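You operate a simulated robot arm through the tools that you are given. There is no shell and no other tool.

You are at the controls of a simulated robot arm. One attempt, no reset.

Task
Grease pivot blocks 3 and 2 on the grease pump.
Fine: pump each until grease shows at its pin, stop before it bursts out; block 3 goes back where it stood, the second stays on the plate, arm up.

Only the result counts: the job must be done as asked and must still hold three seconds after the hand-in. Knocking over, shifting, dropping, spilling or breaking anything else fails it.

Robot
A 7-joint arm with a two-finger parallel gripper, fixed in place. Base frame: the origin is on the floor under the middle of its stand, x ahead of it, y to its left, z up; the work surface is at about z = 880. Readings come in mm, rad, newtons and seconds.
With the tool pointing down near the work surface it reaches from about 100 to 640 mm from the base axis. Its first joint turns from -1.152 to 1.152 rad. Payload 1.57 kg.
The tool frame sits at the grasp point between the pads (the TCP): z along the fingers, y along the line on which they close. The tips reach 30 mm beyond it. The gripper opens to 80 mm. The fingers are 17 mm wide and 12 mm thick; the gripper's body (40 by 82 mm) begins 80 mm behind the TCP.
Orientation is that of the tool frame in the base frame, as a unit quaternion [x, y, z, w]. With the fingers straight down and closing along the base's y, the tool's x points along the base's -x, its y along +y and its z along -z.

Tools
- The arm moves only by the tool drive_tool. Its arguments are lists of equal length, an entry for each row: "xyz": the shift along the tool's x, y, z in mm, a list of three; "turn": the turn, a rotation vector about the tool's x, y, z in degrees, a list of three; "claw": the finger opening in mm, from 0 to 80. In form: {"xyz": [[tx, ty, tz], ...], "turn": [[ax, ay, az], ...], "claw": [claw, ...]}. A call has 1 to 20 rows; each row shifts and turns the commanded pose from where the row before left it, along the tool's axes as they then stand. A row lasts 0.2 s, in which the tool goes at most 50 mm and 0.15 rad; a call with a longer step from one row to the next is refused whole, and so is a gripper value outside its range. Where a pose cannot be reached the arm comes as near as it can. A force on the tool above 90 N (or 10 N above the force at the start of the call, whichever is more), or a blocked arm, ends the call early, and 0.2 s more pass. The fingers move at their own pace (about 72 mm/s each) and stop on an object; they squeeze with about 33 N. The grip force told is the motor's: it shows also when the fingers shut on nothing. Time passes only in rows, and 0.2 s behind the last, so rows that do not move let the fingers close. The reply holds the time, the measured pose of the TCP, the force on the tool along the base axes, the opening and the grip force, in the units named above and with some noise, with the torque about the TCP (base axes, N m) and any sound that the robot's microphone picked up.
- Cameras (640 x 400 px; columns grow to the right, rows downward): "scene" is fixed at [26.1, 413.6, 1435.8]; the picture's right is [-0.94, -0.35, 0.00], its down [-0.13, 0.36, -0.92] and it looks along [0.33, -0.86, -0.38] (base axes); focal length 317 px, centre (320, 200). "wrist" rides on the gripper at [72, -7, -122] in the tool frame; the picture's right is [0.09, 1.00, 0.00], its down [-0.84, 0.08, -0.54] and it looks along [-0.54, 0.05, 0.84] (tool axes); focal length 238 px, centre (320, 200). There is no depth. A picture from a camera that has moved, and an enlarged one, comes with that camera's place and axes in the base frame and with its lens. The place of the scene camera against the robot may be out by one fixed shift of up to 12 mm in any direction.
- snapshot(camera): a new picture of that camera. No time passes.
- zoom(camera, box): a new picture of the part [left, top, right, bottom] of that camera's present view, enlarged. No time passes.
- close_job(): hands the job in; it is judged then, once.

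Places have to be worked out from the pictures, the camera data and where the tool is seen. Open the gripper and draw the arm clear of the work before you hand the job in, unless the task says otherwise.

The tools are called after "Request:" by a JSON object that holds its "method" and its "body". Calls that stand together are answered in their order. drive_tool: Moves the arm, as the interface text tells. Its arguments: {"type":"object","properties":{"xyz":{"type":"array","items":{"type":"array","items":{"type":"number"}}},"turn":{"type":"array","items":{"type":"array","items":{"type":"number"}}},"claw":{"type":"array","items":{"type":"number"}}},"required":["xyz","turn","claw"]} The other tools are called the same way: snapshot (camera) takes a picture; zoom (camera, box) takes an enlarged picture of a part of a camera's view; close_job () hands the job in.

At the start:

```text
t: 0.0
ee_pos: [275.8, -157.8, 1305.2]
tool_rot: [0.0, 1.0, 0.0, 0.0]
wrist_force: [0.0, 0.3, -1.1]
torque: [0.02, 0.0, 0.0]
grip_width: 80.0
gripper_force: 0.0
```

scene: 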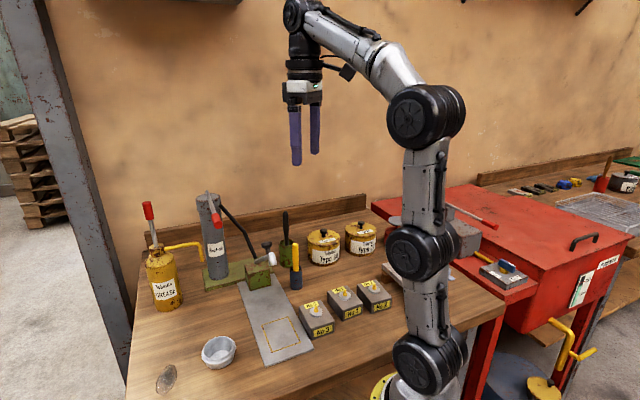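
wrist: 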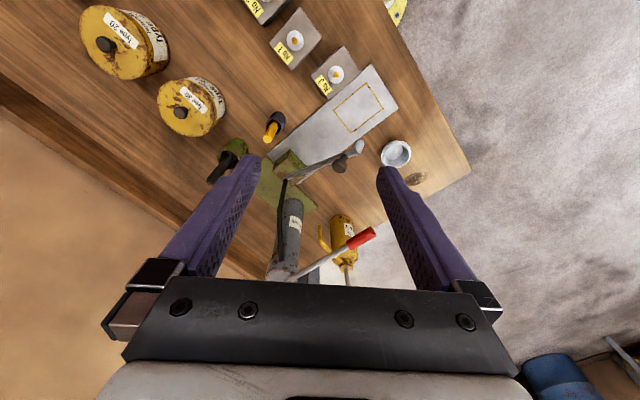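

I'll look closer at the bench before moving anything: the pump, its nozzle, the plate and the blocks.

Request:
{"method": "zoom", "body": {"camera": "scene", "box": [130, 170, 290, 270]}}

Request:
{"method": "zoom", "body": {"camera": "scene", "box": [230, 230, 410, 370]}}

Request:
{"method": "zoom", "body": {"camera": "wrist", "box": [220, 40, 440, 200]}}

Request:
{"method": "zoom", "body": {"camera": "wrist", "box": [200, 120, 400, 290]}}

```text
4.00 times, centred on (210, 220) of scene
camera zoom: at [26.1, 413.6, 1435.8], right [-0.94, -0.35, 0.0], down [-0.13, 0.36, -0.92], along [0.33, -0.86, -0.38], focal length 1267 px, centre (760, 120)
```

zoom: 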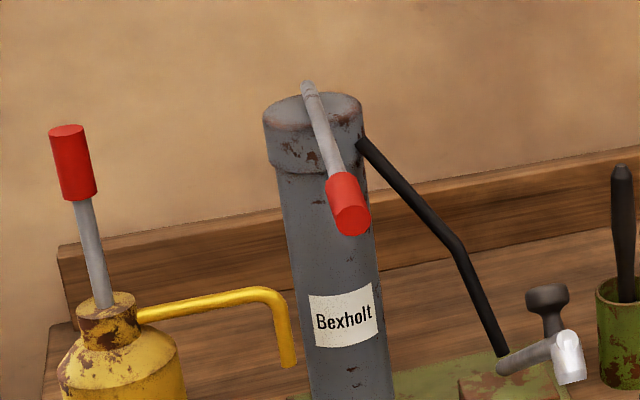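

```text
2.86 times, centred on (320, 300) of scene
camera zoom: at [26.1, 413.6, 1435.8], right [-0.94, -0.35, 0.0], down [-0.13, 0.36, -0.92], along [0.33, -0.86, -0.38], focal length 905 px, centre (320, -86)
```

zoom: 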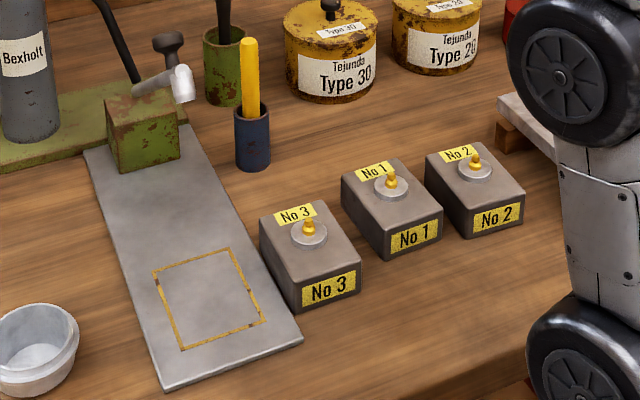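

```text
2.50 times, centred on (330, 120) of wrist
camera zoom: at [202.8, -163.9, 1427.5], right [-0.09, 1.0, 0.0], down [0.84, 0.08, 0.54], along [0.54, 0.05, -0.84], focal length 596 px, centre (295, 400)
```

zoom: 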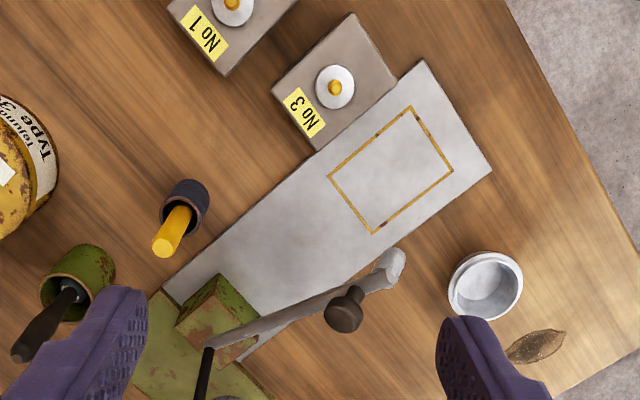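

```text
2.35 times, centred on (300, 205) of wrist
camera zoom: at [202.8, -163.9, 1427.5], right [-0.09, 1.0, 0.0], down [0.84, 0.08, 0.54], along [0.54, 0.05, -0.84], focal length 561 px, centre (367, 188)
```

zoom: 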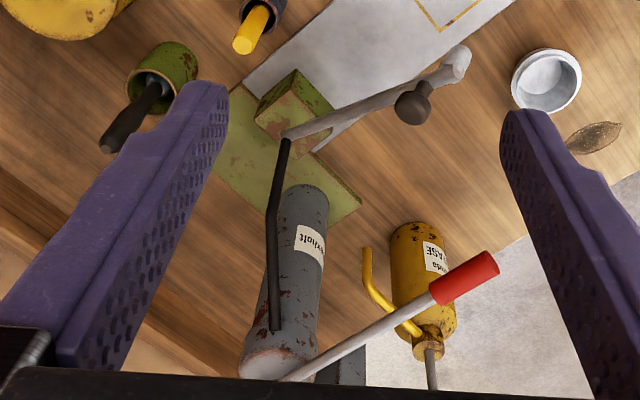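

The nozzle arm is raised, hinged at the green block near (463,-220,943), with its tip near (332,-91,1063). The lever grip is near (449,-74,1142). I'll zoom in on block details to see where the pin is.

Request:
{"method": "zoom", "body": {"camera": "scene", "box": [295, 270, 345, 345]}}

Request:
{"method": "zoom", "body": {"camera": "scene", "box": [325, 270, 400, 325]}}

Request:
{"method": "zoom", "body": {"camera": "scene", "box": [230, 230, 310, 290]}}

Request:
{"method": "zoom", "body": {"camera": "wrist", "box": [240, 0, 400, 100]}}

```text
5.33 times, centred on (320, 308) of scene
camera zoom: at [26.1, 413.6, 1435.8], right [-0.94, -0.35, 0.0], down [-0.13, 0.36, -0.92], along [0.33, -0.86, -0.38], focal length 1690 px, centre (320, -373)
```

zoom: 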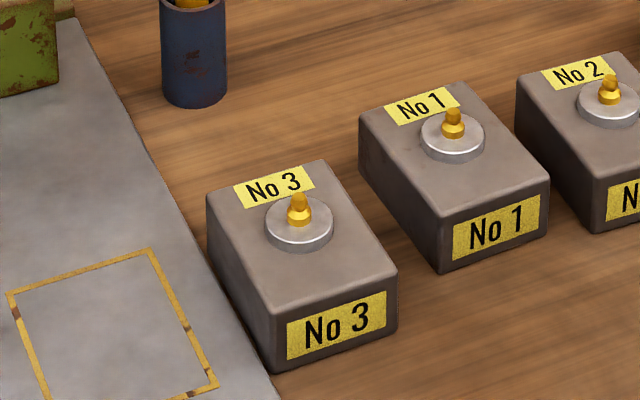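

```text
7.27 times, centred on (362, 298) of scene
camera zoom: at [26.1, 413.6, 1435.8], right [-0.94, -0.35, 0.0], down [-0.13, 0.36, -0.92], along [0.33, -0.86, -0.38], focal length 2304 px, centre (11, -509)
```

zoom: 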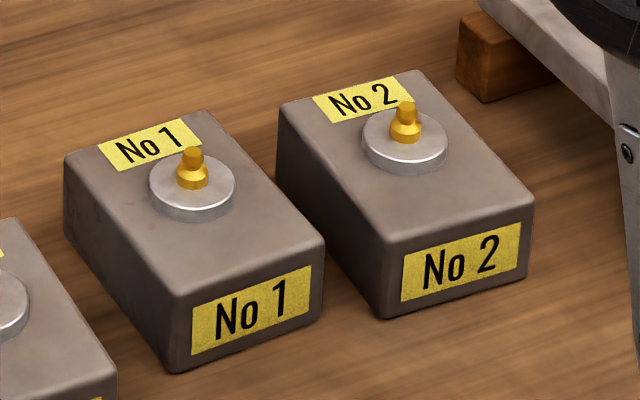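

```text
6.67 times, centred on (270, 260) of scene
camera zoom: at [26.1, 413.6, 1435.8], right [-0.94, -0.35, 0.0], down [-0.13, 0.36, -0.92], along [0.33, -0.86, -0.38], focal length 2112 px, centre (653, -200)
```

zoom: 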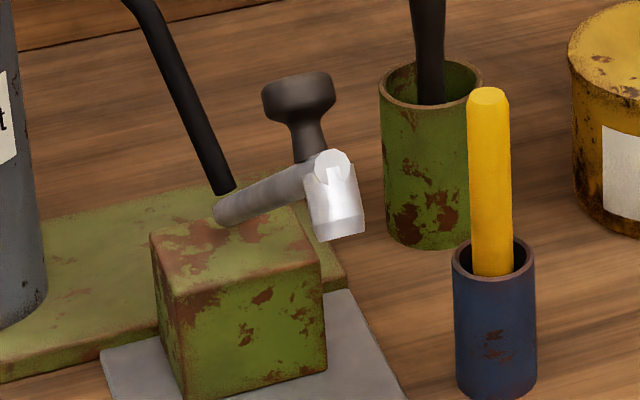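

```text
4.00 times, centred on (320, 50) of wrist
camera zoom: at [202.8, -163.9, 1427.5], right [-0.09, 1.0, 0.0], down [0.84, 0.08, 0.54], along [0.54, 0.05, -0.84], focal length 953 px, centre (320, 800)
```

zoom: 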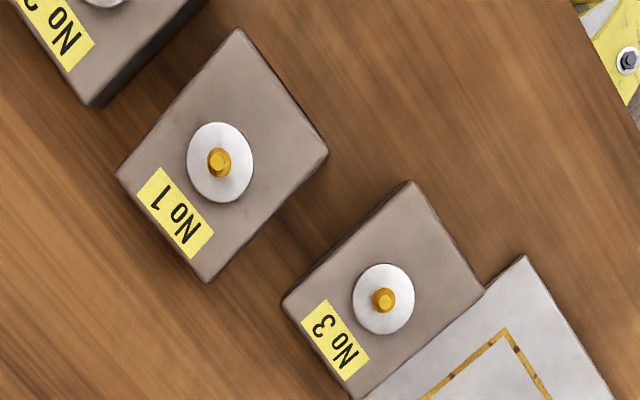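

The pin discs sit on top of the blocks with the nipple in the middle. I'll turn the tool 45° so it lines up with the plate and blocks. Then I'll come down to about z=1100 above block 3 for a closer look.

Request:
{"method": "drive_tool", "body": {"xyz": [[0, 0, 0], [0, 0, 0], [0, 0, 0], [0, 0, 0], [0, 0, 0], [0, 0, 0], [8.3, -0.4, 41], [8.3, -0.4, 41], [8.3, -0.4, 41], [8.3, -0.4, 41], [8.3, -0.4, 41]], "turn": [[0, 0, 7.5], [0, 0, 7.5], [0, 0, 7.5], [0, 0, 7.5], [0, 0, 7.5], [0, 0, 7.5], [0, 0, 0], [0, 0, 0], [0, 0, 0], [0, 0, 0], [0, 0, 0]], "claw": [80, 80, 80, 80, 80, 80, 80, 80, 80, 80, 80]}}

Request:
{"method": "snapshot", "body": {"camera": "wrist"}}

Request:
{"method": "snapshot", "body": {"camera": "scene"}}

```text
t: 2.4
ee_pos: [246.3, -128.9, 1099.1]
tool_rot: [0.383, 0.924, -0.001, 0.001]
wrist_force: [0.2, -0.2, 0.7]
torque: [-0.03, -0.02, 0.01]
grip_width: 79.8
gripper_force: 0.0
```

```text
taken
camera wrist: at [188.7, -83.1, 1221.7], right [0.64, 0.77, 0.0], down [0.65, -0.54, 0.54], along [0.42, -0.35, -0.84], focal length 238 px, centre (320, 200)
```

wrist: 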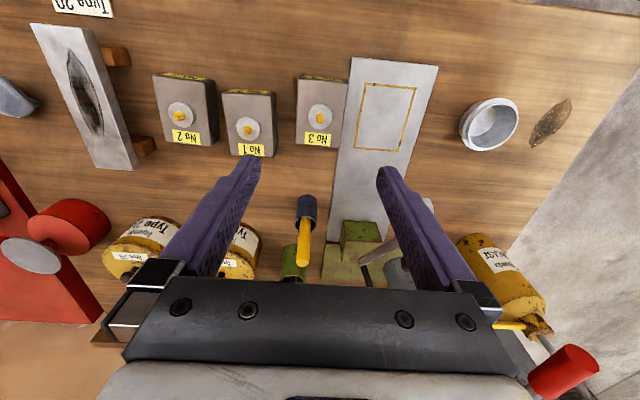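

```text
taken
```

scene: 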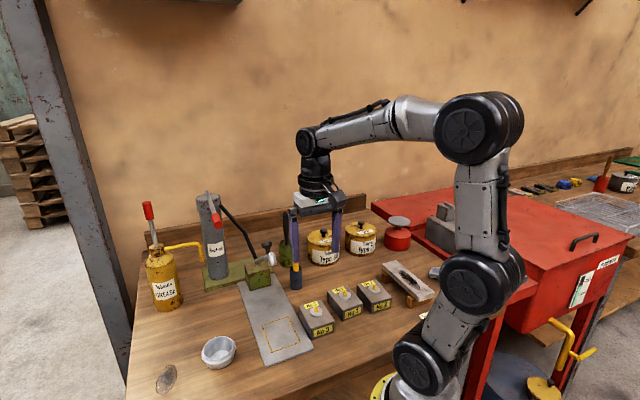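

The wrist camera now sees all three blocks and the plate. I'll zoom in to get block 3's corners and the marked frame precisely.

Request:
{"method": "zoom", "body": {"camera": "wrist", "box": [280, 50, 450, 160]}}

Request:
{"method": "zoom", "body": {"camera": "wrist", "box": [140, 60, 300, 165]}}

Request:
{"method": "zoom", "body": {"camera": "wrist", "box": [320, 190, 450, 290]}}

```text
3.64 times, centred on (365, 105) of wrist
camera zoom: at [188.7, -83.1, 1221.7], right [0.64, 0.77, 0.0], down [0.65, -0.54, 0.54], along [0.42, -0.35, -0.84], focal length 867 px, centre (156, 546)
```

zoom: 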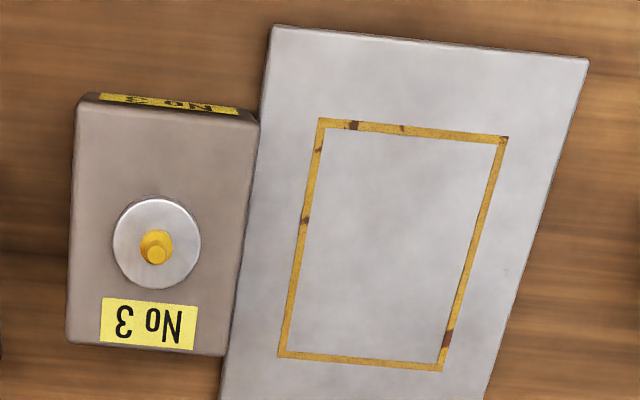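

```text
3.81 times, centred on (220, 112) of wrist
camera zoom: at [188.7, -83.1, 1221.7], right [0.64, 0.77, 0.0], down [0.65, -0.54, 0.54], along [0.42, -0.35, -0.84], focal length 908 px, centre (701, 533)
```

zoom: 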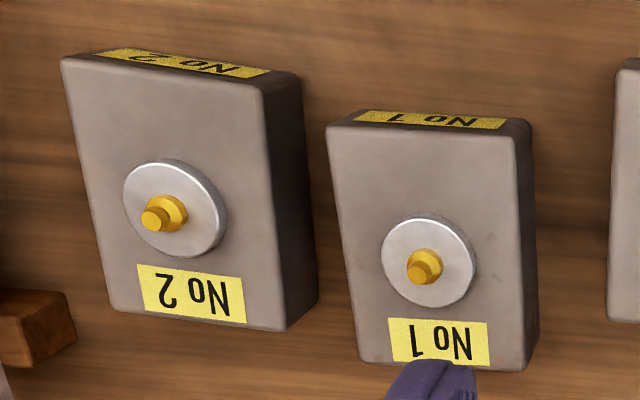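

```text
4.00 times, centred on (385, 240) of wrist
camera zoom: at [188.7, -83.1, 1221.7], right [0.64, 0.77, 0.0], down [0.65, -0.54, 0.54], along [0.42, -0.35, -0.84], focal length 953 px, centre (60, 40)
```

zoom: 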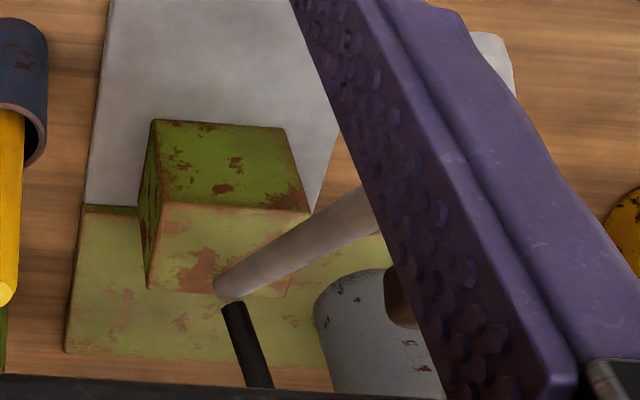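

Block 3 measures about 78×57×35 mm. It is aligned with the tool's present yaw, and its nipple lies almost exactly under the TCP. The marked frame is centred 88 mm to the +y-tool side. I'll tilt the tool 20° so the hand leans away from the raised nozzle, shift 11 mm toward the near end of the block, and come down partway.

Request:
{"method": "drive_tool", "body": {"xyz": [[0, 0, 0], [0, 0, 0], [0, 0, 0], [12.9, -0.1, 27.2], [12.9, -0.1, 27.2], [12.9, -0.1, 27.2], [12.9, -0.1, 27.2]], "turn": [[0, -6.667, 0], [0, -6.667, 0], [0, -6.667, 0], [0, 0, 0], [0, 0, 0], [0, 0, 0], [0, 0, 0]], "claw": [80, 80, 80, 80, 80, 80, 80]}}

Request:
{"method": "snapshot", "body": {"camera": "wrist"}}

Request:
{"method": "snapshot", "body": {"camera": "scene"}}

```text
t: 4.0
ee_pos: [238.1, -121.3, 980.6]
tool_rot: [0.377, 0.909, -0.066, 0.162]
wrist_force: [0.4, -0.3, -0.4]
torque: [0.01, 0.0, -0.02]
grip_width: 80.2
gripper_force: 0.0
```

```text
taken
camera wrist: at [154.5, -48.4, 1071.0], right [0.64, 0.76, -0.03], down [0.48, -0.37, 0.8], along [0.6, -0.53, -0.6], focal length 238 px, centre (320, 200)
```

wrist: 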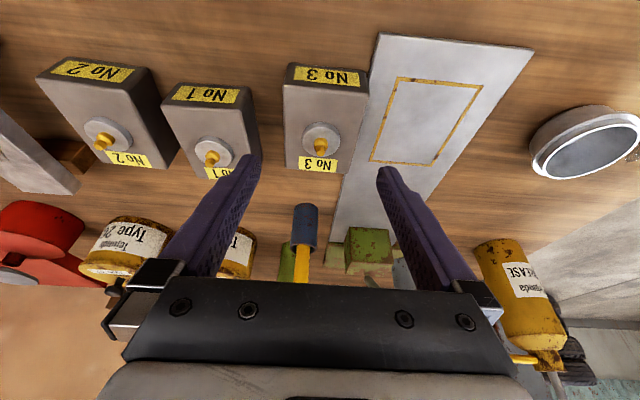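

```text
taken
```

scene: 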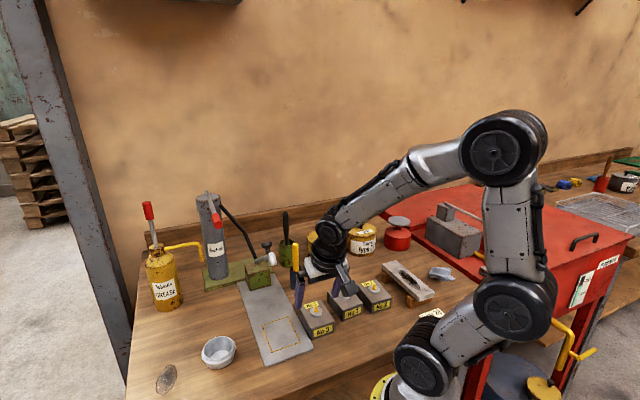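

The hand is tilted and above block 3. I'll zoom in to check the lateral centring before straddling the block.

Request:
{"method": "zoom", "body": {"camera": "wrist", "box": [240, 50, 400, 190]}}

Request:
{"method": "zoom", "body": {"camera": "scene", "box": [270, 240, 390, 345]}}

```text
2.86 times, centred on (320, 120) of wrist
camera zoom: at [154.5, -48.4, 1071.0], right [0.64, 0.76, -0.03], down [0.48, -0.37, 0.8], along [0.6, -0.53, -0.6], focal length 681 px, centre (320, 429)
```

zoom: 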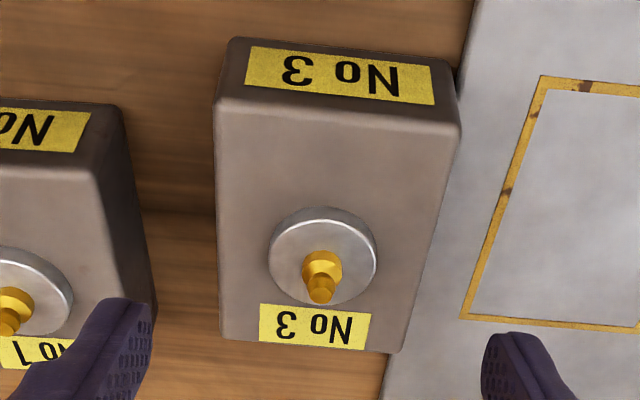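

```text
3.81 times, centred on (330, 292) of scene
camera zoom: at [26.1, 413.6, 1435.8], right [-0.94, -0.35, 0.0], down [-0.13, 0.36, -0.92], along [0.33, -0.86, -0.38], focal length 1207 px, centre (282, -152)
```

zoom: 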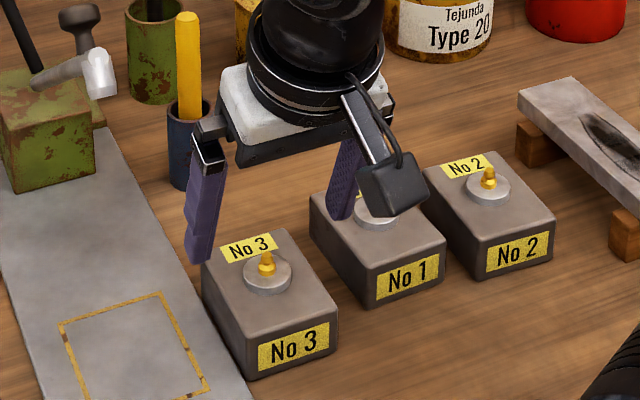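

The block is centred in the fingers to within 0.5 mm and is about 59 mm wide. Block 1 is about 8 mm from the outer finger, so I'll narrow the opening to 74 mm and descend to TCP z≈925.

Request:
{"method": "drive_tool", "body": {"xyz": [[0, 0, 0], [4.8, -0.1, 13.1], [4.8, -0.1, 13.1], [4.8, -0.1, 13.1], [2.4, -0.1, 6.6], [2.4, 0, 6.6]], "turn": [[0, 0, 0], [0, 0, 0], [0, 0, 0], [0, 0, 0], [0, 0, 0], [0, 0, 0]], "claw": [74, 74, 74, 74, 74, 74]}}

Request:
{"method": "snapshot", "body": {"camera": "wrist"}}

Request:
{"method": "zoom", "body": {"camera": "scene", "box": [270, 240, 390, 345]}}

```text
t: 5.4
ee_pos: [236.5, -121.0, 923.1]
tool_rot: [0.377, 0.91, -0.066, 0.161]
wrist_force: [0.7, 0.5, -0.5]
torque: [-0.02, 0.03, -0.01]
grip_width: 73.8
gripper_force: 0.2
```

```text
taken
camera wrist: at [153.2, -49.5, 1014.8], right [0.64, 0.77, -0.03], down [0.48, -0.37, 0.8], along [0.6, -0.53, -0.6], focal length 238 px, centre (320, 200)
```

wrist: 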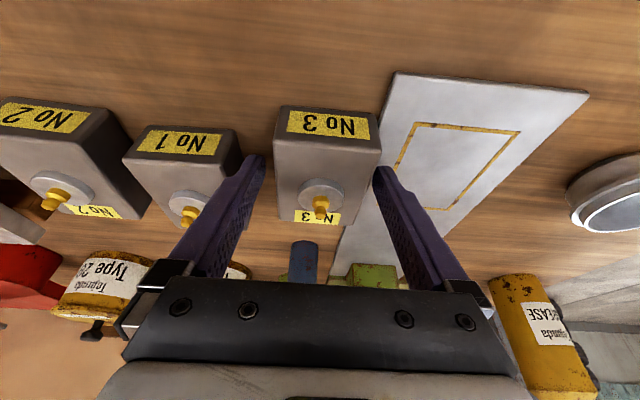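

```text
3.81 times, centred on (330, 292) of scene
camera zoom: at [26.1, 413.6, 1435.8], right [-0.94, -0.35, 0.0], down [-0.13, 0.36, -0.92], along [0.33, -0.86, -0.38], focal length 1207 px, centre (282, -152)
```

zoom: 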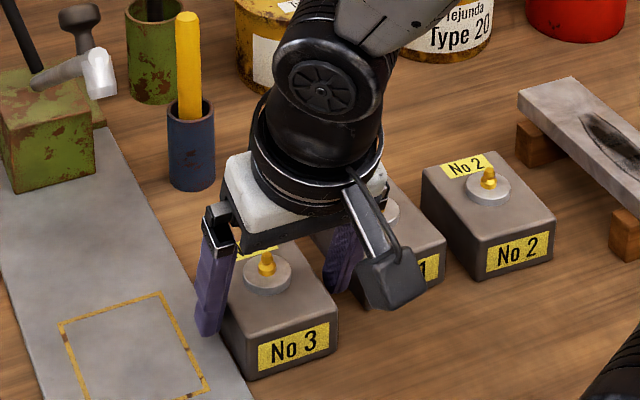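

The fingers straddle block 3 cleanly, with no contact force. I'll close on it.

Request:
{"method": "drive_tool", "body": {"xyz": [[0, 0, 0], [0, 0, 0], [0, 0, 0]], "turn": [[0, 0, 0], [0, 0, 0], [0, 0, 0]], "claw": [40, 40, 40]}}

Request:
{"method": "snapshot", "body": {"camera": "wrist"}}

```text
t: 6.2
ee_pos: [235.7, -122.5, 925.0]
tool_rot: [0.377, 0.91, -0.066, 0.16]
wrist_force: [2.5, -0.2, -0.5]
torque: [-0.06, -0.28, 0.04]
grip_width: 59.5
gripper_force: 32.5
```

```text
taken
camera wrist: at [153.3, -49.5, 1014.9], right [0.64, 0.77, -0.03], down [0.48, -0.37, 0.8], along [0.6, -0.53, -0.6], focal length 238 px, centre (320, 200)
```

wrist: 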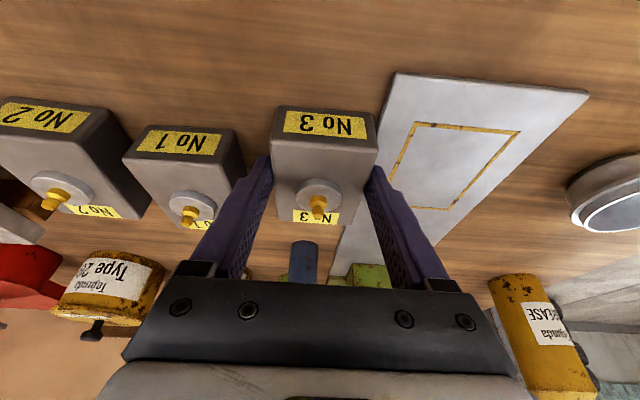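

Block 3 is gripped at 59.5 mm with 32.5 N. It moved about 1 mm as the fingers closed, and I'll allow for that on the return. Next I'll lift it 30 mm straight up.

Request:
{"method": "drive_tool", "body": {"xyz": [[-1.71, 0, -4.7], [-1.71, 0, -4.7], [-3.42, 0, -9.4], [-3.42, 0, -9.4]], "turn": [[0, 0, 0], [0, 0, 0], [0, 0, 0], [0, 0, 0]], "claw": [40, 40, 40, 40]}}

Request:
{"method": "snapshot", "body": {"camera": "wrist"}}

Request:
{"method": "zoom", "body": {"camera": "scene", "box": [230, 220, 390, 345]}}

```text
t: 7.2
ee_pos: [237.0, -120.8, 954.2]
tool_rot: [0.377, 0.91, -0.067, 0.159]
wrist_force: [-0.1, 0.0, -6.4]
torque: [0.03, 0.06, 0.0]
grip_width: 59.8
gripper_force: 33.4
```

```text
taken
camera wrist: at [153.1, -49.0, 1044.8], right [0.64, 0.77, -0.03], down [0.48, -0.37, 0.79], along [0.6, -0.53, -0.61], focal length 238 px, centre (320, 200)
```

wrist: 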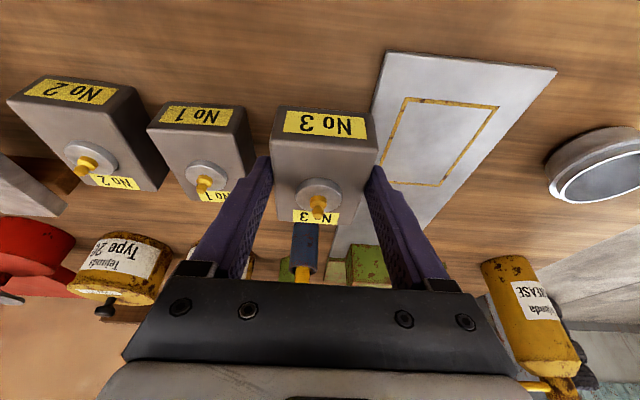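

```text
3.20 times, centred on (310, 282) of scene
camera zoom: at [26.2, 413.6, 1435.9], right [-0.94, -0.35, 0.0], down [-0.13, 0.36, -0.92], along [0.33, -0.86, -0.38], focal length 1014 px, centre (352, -64)
```

zoom: 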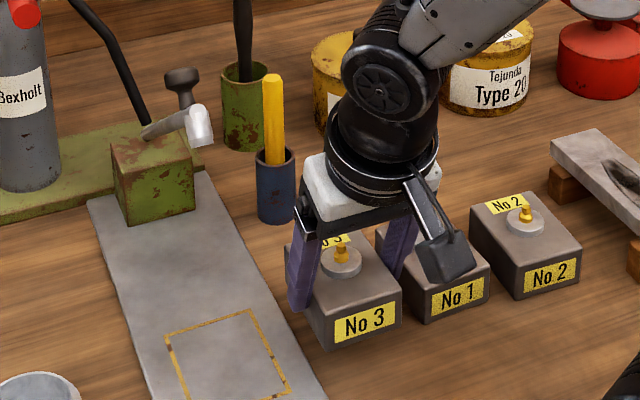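

Block 3 is up and level, weighing about 0.6 kg. I'll measure the frame on the plate against the held block from here.

Request:
{"method": "zoom", "body": {"camera": "wrist", "box": [360, 40, 560, 200]}}

Request:
{"method": "zoom", "body": {"camera": "wrist", "box": [240, 90, 400, 230]}}

```text
2.50 times, centred on (460, 120) of wrist
camera zoom: at [153.1, -49.0, 1044.8], right [0.64, 0.77, -0.03], down [0.48, -0.37, 0.79], along [0.6, -0.53, -0.61], focal length 596 px, centre (-30, 400)
```

zoom: 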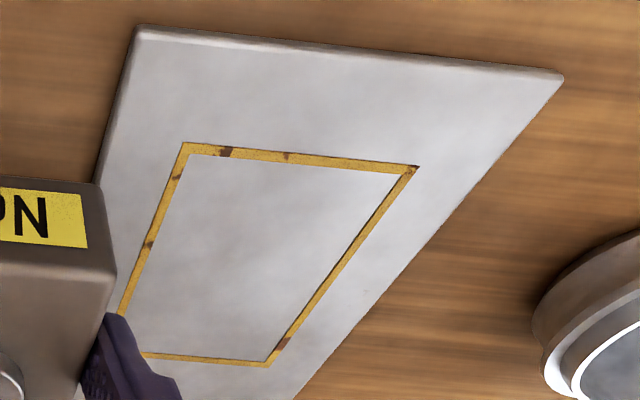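

```text
2.86 times, centred on (320, 160) of wrist
camera zoom: at [153.1, -49.0, 1044.8], right [0.64, 0.77, -0.03], down [0.48, -0.37, 0.79], along [0.6, -0.53, -0.61], focal length 681 px, centre (320, 314)
```

zoom: 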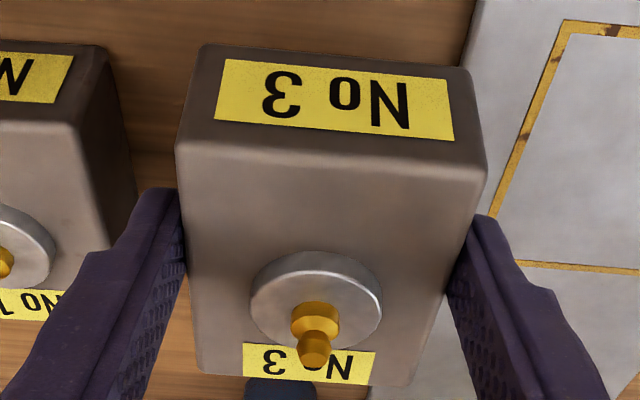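

The frame centre lies about 6 mm back and 89 mm sideways from the held block's centre. I'll carry it over at this height, then re-measure before setting it down.

Request:
{"method": "drive_tool", "body": {"xyz": [[-1.0, 15, 0.4], [-1.5, 22.3, 0.5], [-1.5, 22.3, 0.5], [-1.5, 22.3, 0.5], [-0.4, 7.4, 0.2], [0, 0, 0]], "turn": [[0, 0, 0], [0, 0, 0], [0, 0, 0], [0, 0, 0], [0, 0, 0], [0, 0, 0]], "claw": [40, 40, 40, 40, 40, 40]}}

Request:
{"method": "snapshot", "body": {"camera": "wrist"}}

Request:
{"method": "zoom", "body": {"camera": "scene", "box": [200, 180, 400, 370]}}

```text
t: 8.6
ee_pos: [305.1, -61.7, 953.6]
tool_rot: [0.377, 0.91, -0.067, 0.16]
wrist_force: [0.3, -0.6, -5.9]
torque: [0.02, 0.04, -0.01]
grip_width: 59.7
gripper_force: 32.6
```

```text
taken
camera wrist: at [221.3, 9.8, 1045.2], right [0.64, 0.76, -0.03], down [0.48, -0.37, 0.8], along [0.6, -0.53, -0.61], focal length 238 px, centre (320, 200)
```

wrist: 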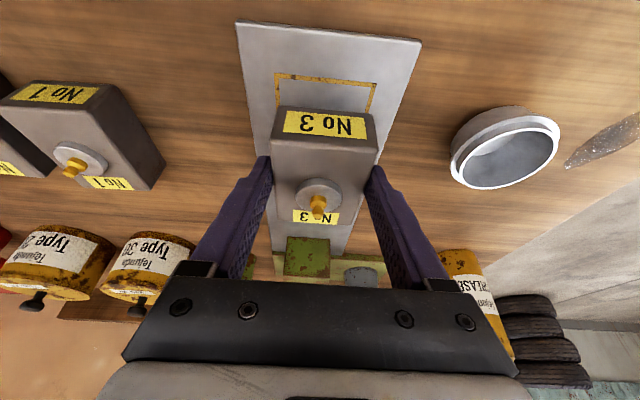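

```text
2.11 times, centred on (300, 275) of scene
camera zoom: at [26.2, 413.6, 1435.8], right [-0.94, -0.35, 0.0], down [-0.13, 0.36, -0.92], along [0.33, -0.86, -0.38], focal length 667 px, centre (362, 42)
```

zoom: 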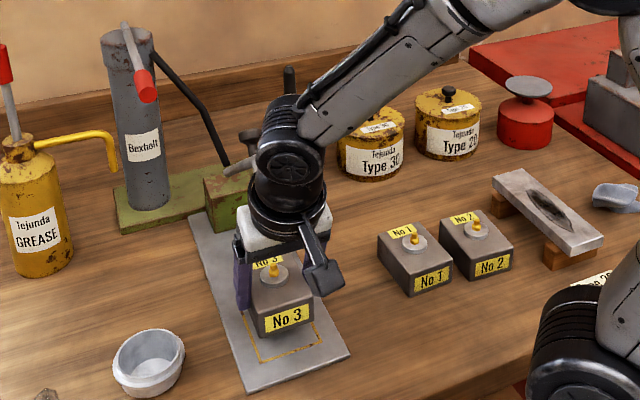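

The held block is centred over the frame to within about 0.5 mm. I'll lower it 22 mm, then creep down until it touches the plate.

Request:
{"method": "drive_tool", "body": {"xyz": [[2.5, 0, 6.9], [2.5, 0, 6.9], [2.5, 0, 6.9], [0.34, 0, 0.94], [0.34, 0, 0.94]], "turn": [[0, 0, 0], [0, 0, 0], [0, 0, 0], [0, 0, 0], [0, 0, 0]], "claw": [40, 40, 40, 40, 40]}}

Request:
{"method": "zoom", "body": {"camera": "scene", "box": [230, 270, 350, 370]}}

```text
t: 9.8
ee_pos: [305.4, -62.3, 929.3]
tool_rot: [0.377, 0.91, -0.067, 0.161]
wrist_force: [-0.7, 0.3, -4.6]
torque: [-0.02, 0.03, 0.0]
grip_width: 59.9
gripper_force: 33.3
```

```text
4.00 times, centred on (290, 320) of scene
camera zoom: at [26.2, 413.6, 1435.8], right [-0.94, -0.35, 0.0], down [-0.13, 0.36, -0.92], along [0.33, -0.86, -0.38], focal length 1267 px, centre (440, -280)
```

zoom: 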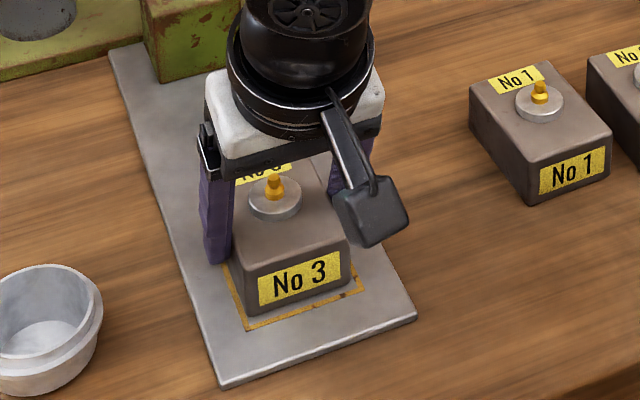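

The block appears to be just at the plate, and the load is starting to ease. I'll continue in 0.7 mm steps and watch the force.

Request:
{"method": "drive_tool", "body": {"xyz": [[0.24, 0, 0.66], [0.24, 0, 0.66]], "turn": [[0, 0, 0], [0, 0, 0]], "claw": [40, 40]}}

```text
t: 10.4
ee_pos: [305.1, -62.5, 929.4]
tool_rot: [0.377, 0.909, -0.066, 0.163]
wrist_force: [-7.5, 3.5, 16.3]
torque: [0.24, 0.73, -0.07]
grip_width: 59.8
gripper_force: 33.3
```

The upward force shows the block is on the plate. I'll ease up 0.8 mm, open to 74, and look.

Request:
{"method": "drive_tool", "body": {"xyz": [[-0.27, 0, -0.75], [0, 0, 0], [0, 0, 0], [0, 0, 0]], "turn": [[0, 0, 0], [0, 0, 0], [0, 0, 0], [0, 0, 0]], "claw": [40, 40, 74, 74]}}

Request:
{"method": "snapshot", "body": {"camera": "wrist"}}

Request:
{"method": "zoom", "body": {"camera": "scene", "box": [230, 270, 350, 370]}}

```text
t: 11.4
ee_pos: [304.6, -62.4, 929.3]
tool_rot: [0.377, 0.91, -0.067, 0.161]
wrist_force: [-0.2, 0.8, 0.8]
torque: [-0.01, 0.01, -0.02]
grip_width: 74.1
gripper_force: 0.0
```

```text
taken
camera wrist: at [221.0, 9.4, 1019.8], right [0.64, 0.77, -0.03], down [0.48, -0.37, 0.8], along [0.6, -0.53, -0.61], focal length 238 px, centre (320, 200)
```

wrist: 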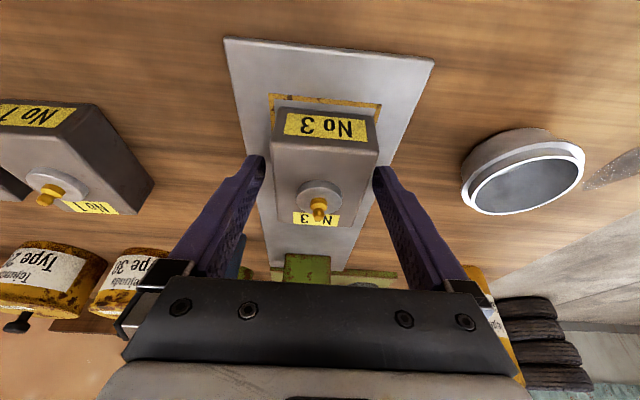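

```text
4.00 times, centred on (290, 320) of scene
camera zoom: at [26.1, 413.6, 1435.8], right [-0.94, -0.35, 0.0], down [-0.13, 0.36, -0.92], along [0.33, -0.86, -0.38], focal length 1267 px, centre (440, -280)
```

zoom: 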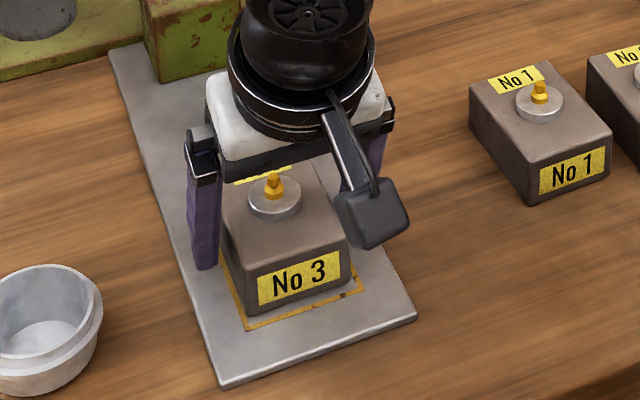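

Block 3 stands inside the frame. I'll back out along the tool axis, away from the nozzle arm, then bring the tool upright and look at the nozzle and knob.

Request:
{"method": "drive_tool", "body": {"xyz": [[0, 0, -15], [0, 0, -35], [0, 0, -40], [0, 0, -40], [0, 0, -40], [0, 0, -40], [0, 0, 0], [0, 0, 0], [0, 0, 0]], "turn": [[0, 0, 0], [0, 0, 0], [0, 0, 0], [0, 0, 0], [0, 0, 0], [0, 0, 0], [0, 6.667, 0], [0, 6.667, 0], [0, 6.667, 0]], "claw": [74, 74, 74, 74, 74, 74, 74, 74, 74]}}

Request:
{"method": "snapshot", "body": {"camera": "wrist"}}

Request:
{"method": "snapshot", "body": {"camera": "scene"}}

```text
t: 13.4
ee_pos: [254.2, -12.3, 1126.2]
tool_rot: [0.382, 0.924, 0.001, -0.001]
wrist_force: [0.0, 0.0, -0.2]
torque: [-0.04, -0.01, 0.0]
grip_width: 74.0
gripper_force: 0.2
```

```text
taken
camera wrist: at [196.9, 33.8, 1249.7], right [0.64, 0.77, 0.0], down [0.65, -0.54, 0.54], along [0.42, -0.35, -0.84], focal length 238 px, centre (320, 200)
```

wrist: 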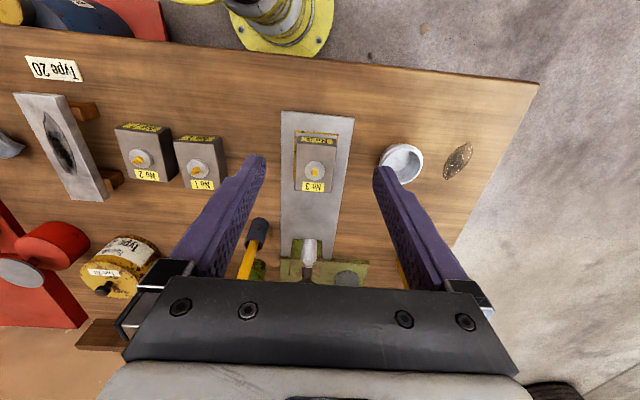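

```text
taken
```

scene: 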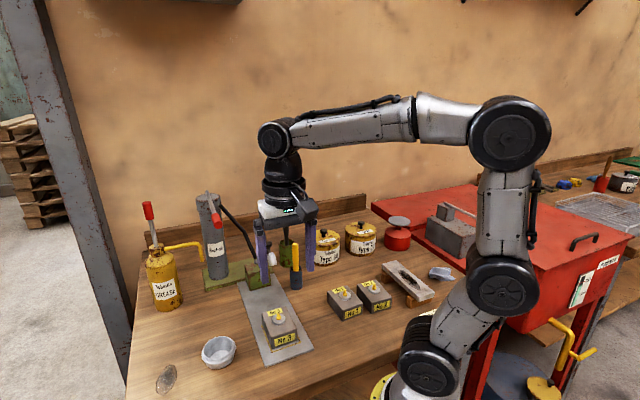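

Request:
{"method": "zoom", "body": {"camera": "wrist", "box": [270, 100, 410, 290]}}

Request:
{"method": "zoom", "body": {"camera": "wrist", "box": [280, 220, 380, 290]}}

Request:
{"method": "zoom", "body": {"camera": "scene", "box": [190, 170, 300, 360]}}

```text
2.11 times, centred on (340, 195) of wrist
camera zoom: at [196.9, 33.8, 1249.7], right [0.64, 0.77, 0.0], down [0.65, -0.54, 0.54], along [0.42, -0.35, -0.84], focal length 502 px, centre (278, 210)
```

zoom: 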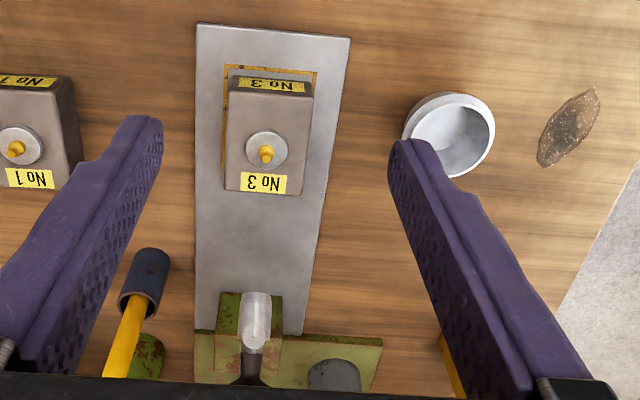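

```text
5.71 times, centred on (330, 255) of wrist
camera zoom: at [196.9, 33.8, 1249.7], right [0.64, 0.77, 0.0], down [0.65, -0.54, 0.54], along [0.42, -0.35, -0.84], focal length 1362 px, centre (263, -114)
```

zoom: 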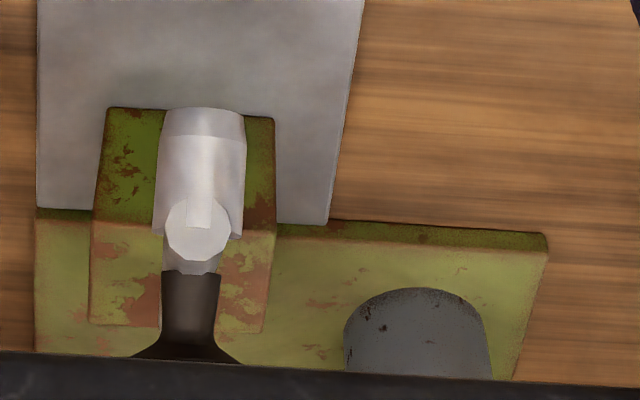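

```text
2.11 times, centred on (245, 265) of scene
camera zoom: at [26.1, 413.6, 1435.8], right [-0.94, -0.35, 0.0], down [-0.13, 0.36, -0.92], along [0.33, -0.86, -0.38], focal length 667 px, centre (478, 63)
```

zoom: 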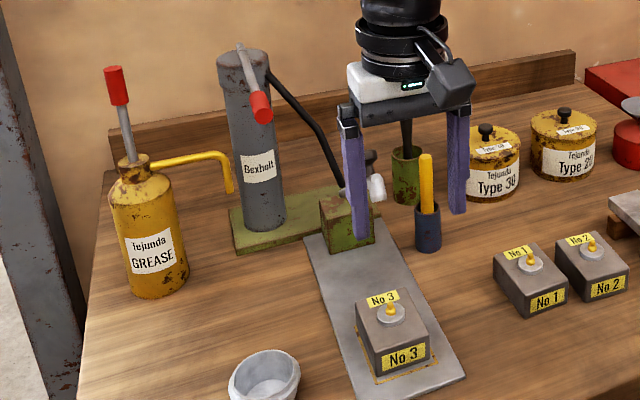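

The nozzle tip, knob and block nipple all lie in the same vertical plane, about q=-1.3 mm from the TCP plane, which is good. I'll rise and move over the knob at z≈1160 to see it close up.

Request:
{"method": "drive_tool", "body": {"xyz": [[0, 0, -17], [0, 0, -17], [-30, -0.2, 0], [-40, -0.3, 0], [-40, -0.3, 0], [-30, -0.2, 0], [0, 0, 0]], "turn": [[0, 0, 0], [0, 0, 0], [0, 0, 0], [0, 0, 0], [0, 0, 0], [0, 0, 0], [0, 0, 0]], "claw": [60, 60, 60, 60, 60, 60, 60]}}

Request:
{"method": "snapshot", "body": {"camera": "wrist"}}

Request:
{"method": "zoom", "body": {"camera": "scene", "box": [190, 120, 350, 290]}}

```text
t: 15.0
ee_pos: [351.2, -111.6, 1160.9]
tool_rot: [0.382, 0.924, 0.0, 0.001]
wrist_force: [-0.6, 0.3, 1.1]
torque: [-0.02, 0.01, -0.01]
grip_width: 60.2
gripper_force: 0.0
```

```text
taken
camera wrist: at [295.0, -66.2, 1283.8], right [0.64, 0.77, 0.0], down [0.65, -0.54, 0.54], along [0.42, -0.35, -0.84], focal length 238 px, centre (320, 200)
```

wrist: 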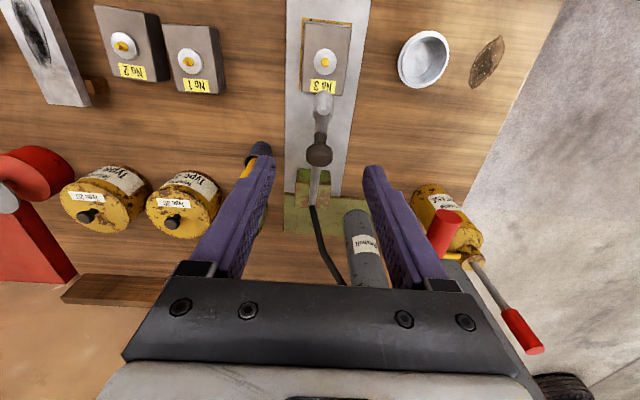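

```text
2.35 times, centred on (270, 205) of scene
camera zoom: at [26.2, 413.6, 1435.8], right [-0.94, -0.35, 0.0], down [-0.13, 0.36, -0.92], along [0.33, -0.86, -0.38], focal length 746 px, centre (438, 188)
```

zoom: 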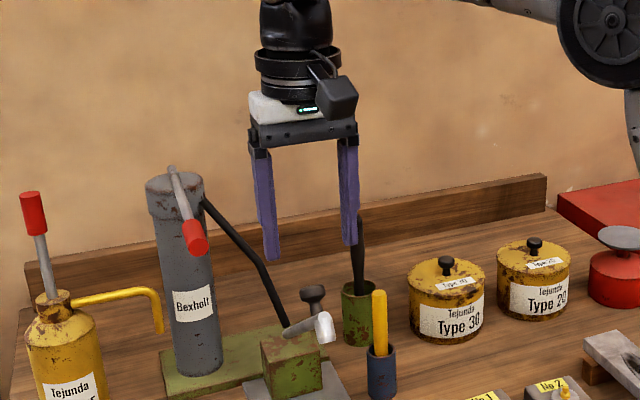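

The knob sits almost directly below the TCP. I'll zoom to refine the knob and nozzle positions.

Request:
{"method": "zoom", "body": {"camera": "wrist", "box": [270, 40, 370, 215]}}

Request:
{"method": "zoom", "body": {"camera": "wrist", "box": [290, 80, 350, 215]}}

Request:
{"method": "zoom", "body": {"camera": "wrist", "box": [340, 190, 560, 370]}}

```text
2.29 times, centred on (320, 128) of wrist
camera zoom: at [295.0, -66.2, 1283.8], right [0.64, 0.77, 0.0], down [0.65, -0.54, 0.54], along [0.42, -0.35, -0.84], focal length 545 px, centre (320, 366)
```

zoom: 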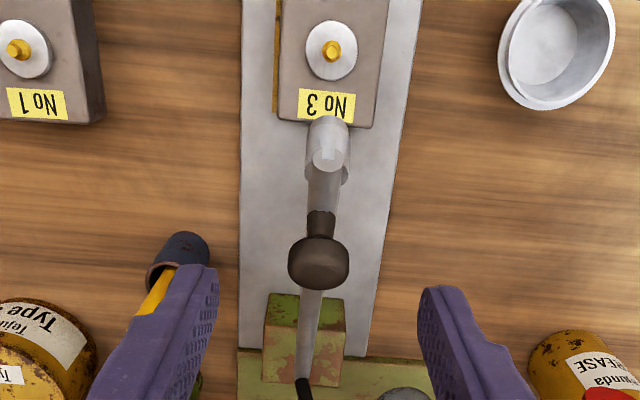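

```text
2.96 times, centred on (320, 148) of wrist
camera zoom: at [295.0, -66.2, 1283.8], right [0.64, 0.77, 0.0], down [0.65, -0.54, 0.54], along [0.42, -0.35, -0.84], focal length 706 px, centre (320, 356)
```

zoom: 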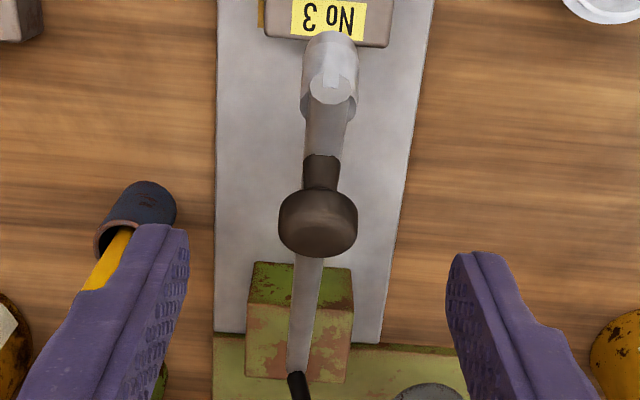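

```text
2.22 times, centred on (450, 280) of wrist
camera zoom: at [295.0, -66.2, 1283.8], right [0.64, 0.77, 0.0], down [0.65, -0.54, 0.54], along [0.42, -0.35, -0.84], focal length 530 px, centre (31, 22)
```

zoom: 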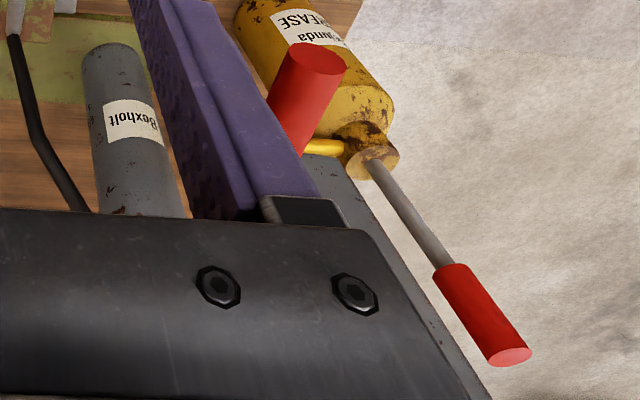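

Triangulating from the wrist views puts the knob head about 24 mm across. It lies about 10 mm back from the TCP at z≈1080. I'll lower the open fingers around it.

Request:
{"method": "drive_tool", "body": {"xyz": [[-9.7, -0.2, 0], [0, 0, 25], [0, 0, 25], [0, 0, 15], [0, 0, 7]], "turn": [[0, 0, 0], [0, 0, 0], [0, 0, 0], [0, 0, 0], [0, 0, 0]], "claw": [60, 60, 60, 60, 60]}}

Request:
{"method": "snapshot", "body": {"camera": "wrist"}}

Request:
{"method": "zoom", "body": {"camera": "scene", "box": [200, 170, 340, 290]}}

```text
t: 16.2
ee_pos: [359.3, -118.3, 1088.6]
tool_rot: [0.384, 0.924, -0.001, 0.0]
wrist_force: [0.0, 0.5, -0.9]
torque: [0.0, 0.03, -0.03]
grip_width: 59.8
gripper_force: 0.2
```

```text
taken
camera wrist: at [302.0, -72.9, 1211.1], right [0.64, 0.77, 0.0], down [0.65, -0.54, 0.54], along [0.42, -0.35, -0.84], focal length 238 px, centre (320, 200)
```

wrist: 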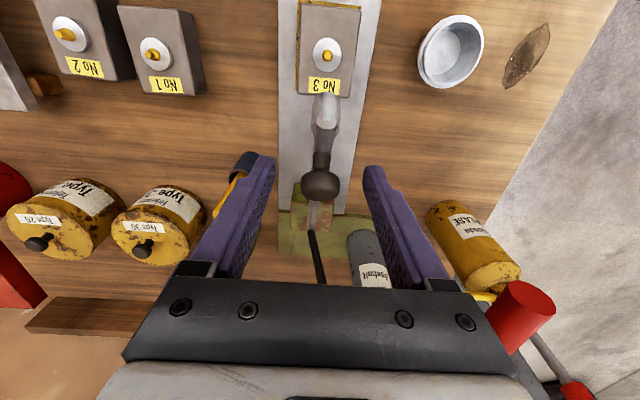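

```text
3.33 times, centred on (270, 230) of scene
camera zoom: at [26.1, 413.6, 1435.8], right [-0.94, -0.35, 0.0], down [-0.13, 0.36, -0.92], along [0.33, -0.86, -0.38], focal length 1056 px, centre (487, 100)
```

zoom: 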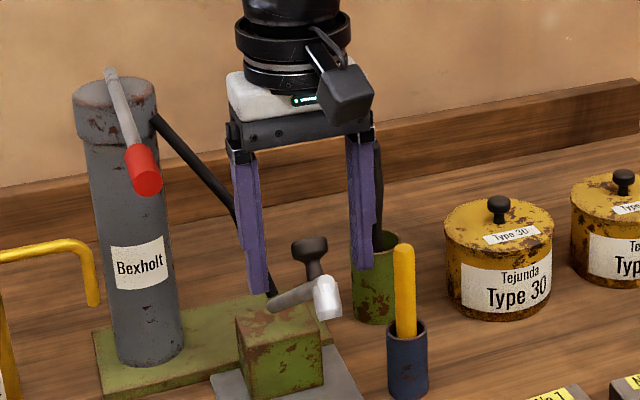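

The knob is between the fingers, centred within 1–2 mm. I'll close on it.

Request:
{"method": "drive_tool", "body": {"xyz": [[0, 0, 0], [0, 0, 0], [0, 0, 0]], "turn": [[0, 0, 0], [0, 0, 0], [0, 0, 0]], "claw": [15, 15, 15]}}

Request:
{"method": "snapshot", "body": {"camera": "wrist"}}

```text
t: 17.0
ee_pos: [357.5, -119.6, 1089.8]
tool_rot: [0.383, 0.924, 0.0, 0.0]
wrist_force: [1.4, 1.4, -1.7]
torque: [0.02, -0.04, 0.0]
grip_width: 22.9
gripper_force: 35.0
```

```text
taken
camera wrist: at [302.1, -72.9, 1211.1], right [0.64, 0.77, 0.0], down [0.65, -0.54, 0.54], along [0.42, -0.35, -0.84], focal length 238 px, centre (320, 200)
```

wrist: 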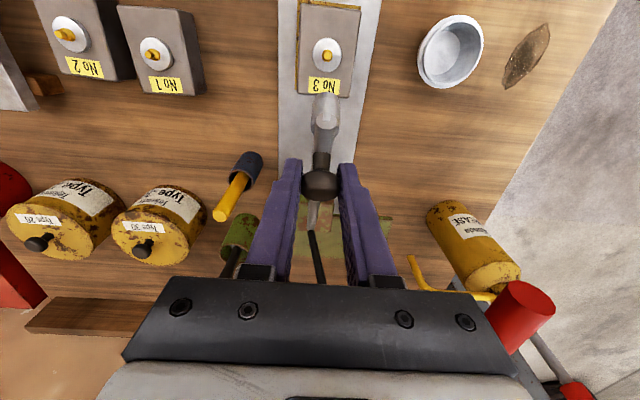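

I have the knob at 22.9 mm. I'll test the hinge by swinging down about 5° along the estimated arc and checking the forces.

Request:
{"method": "drive_tool", "body": {"xyz": [[5.4, 0, 6.5], [5.4, 0, 6.5]], "turn": [[0, -2.5, 0], [0, -2.5, 0]], "claw": [15, 15]}}

Request:
{"method": "snapshot", "body": {"camera": "wrist"}}

Request:
{"method": "zoom", "body": {"camera": "scene", "box": [200, 170, 340, 290]}}

```text
t: 17.6
ee_pos: [351.4, -110.5, 1075.6]
tool_rot: [0.382, 0.923, -0.016, 0.041]
wrist_force: [-5.2, 8.1, 7.2]
torque: [-0.05, -0.15, 0.0]
grip_width: 22.7
gripper_force: 35.7
```

```text
taken
camera wrist: at [286.8, -57.8, 1192.1], right [0.64, 0.77, -0.01], down [0.61, -0.5, 0.61], along [0.47, -0.4, -0.79], focal length 238 px, centre (320, 200)
```

wrist: 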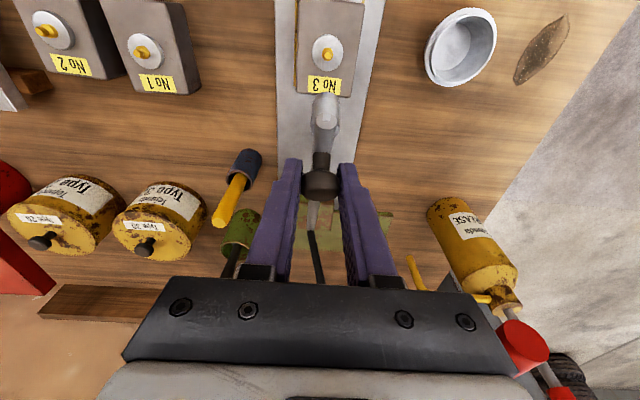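

```text
3.33 times, centred on (270, 230) of scene
camera zoom: at [25.9, 413.9, 1435.8], right [-0.94, -0.35, 0.0], down [-0.13, 0.36, -0.92], along [0.33, -0.86, -0.38], focal length 1056 px, centre (487, 100)
```

zoom: 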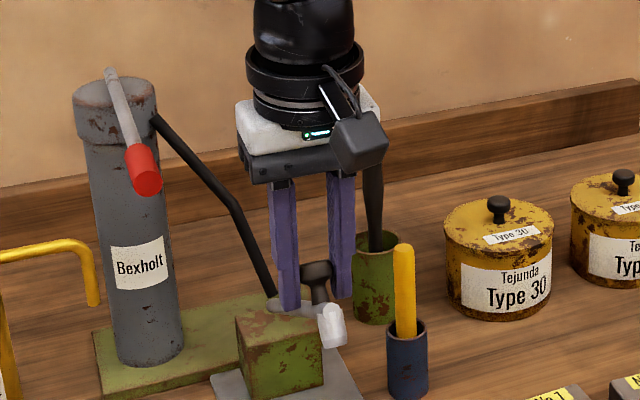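

The nozzle arm follows with only light force. The reading shows I'm tracking slightly inside the true arc, so I'll correct outward a little and continue 10°.

Request:
{"method": "drive_tool", "body": {"xyz": [[6.3, 0, 5.7], [5.8, 0, 6.2], [5.8, 0, 6.2], [5.8, 0, 6.2]], "turn": [[0, -2.5, 0], [0, -2.5, 0], [0, -2.5, 0], [0, -2.5, 0]], "claw": [15, 15, 15, 15]}}

Request:
{"method": "zoom", "body": {"camera": "scene", "box": [200, 190, 340, 340]}}

Request:
{"method": "snapshot", "body": {"camera": "wrist"}}

```text
t: 18.6
ee_pos: [337.4, -97.5, 1048.7]
tool_rot: [0.379, 0.916, -0.05, 0.122]
wrist_force: [-0.2, 2.8, 6.5]
torque: [-0.59, -0.68, -0.01]
grip_width: 22.9
gripper_force: 35.7
```

```text
2.67 times, centred on (270, 265) of scene
camera zoom: at [26.0, 413.7, 1435.8], right [-0.94, -0.35, 0.0], down [-0.13, 0.36, -0.92], along [0.33, -0.86, -0.38], focal length 845 px, centre (453, 27)
```

zoom: 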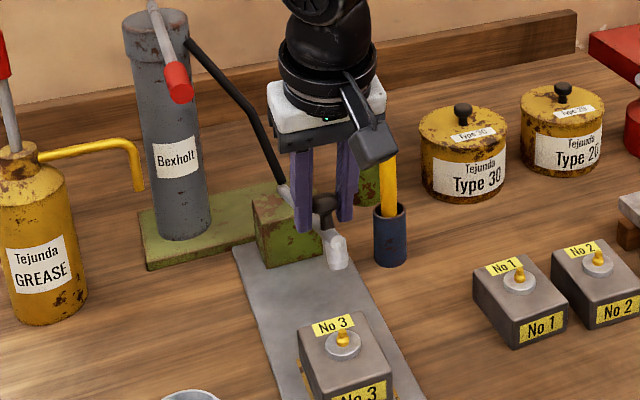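

```text
taken
camera wrist: at [260.0, -31.0, 1148.2], right [0.64, 0.77, -0.02], down [0.52, -0.42, 0.74], along [0.56, -0.49, -0.67], focal length 238 px, centre (320, 200)
```

wrist: 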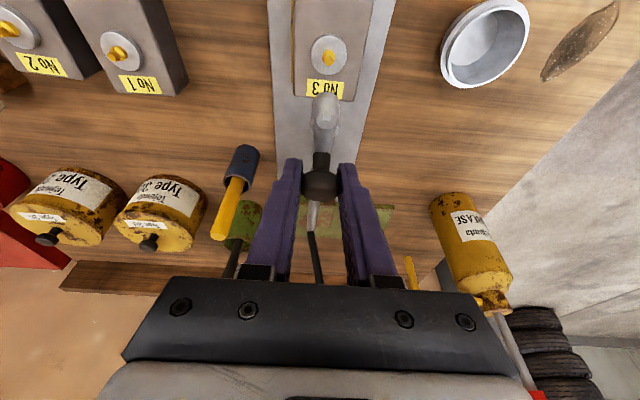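

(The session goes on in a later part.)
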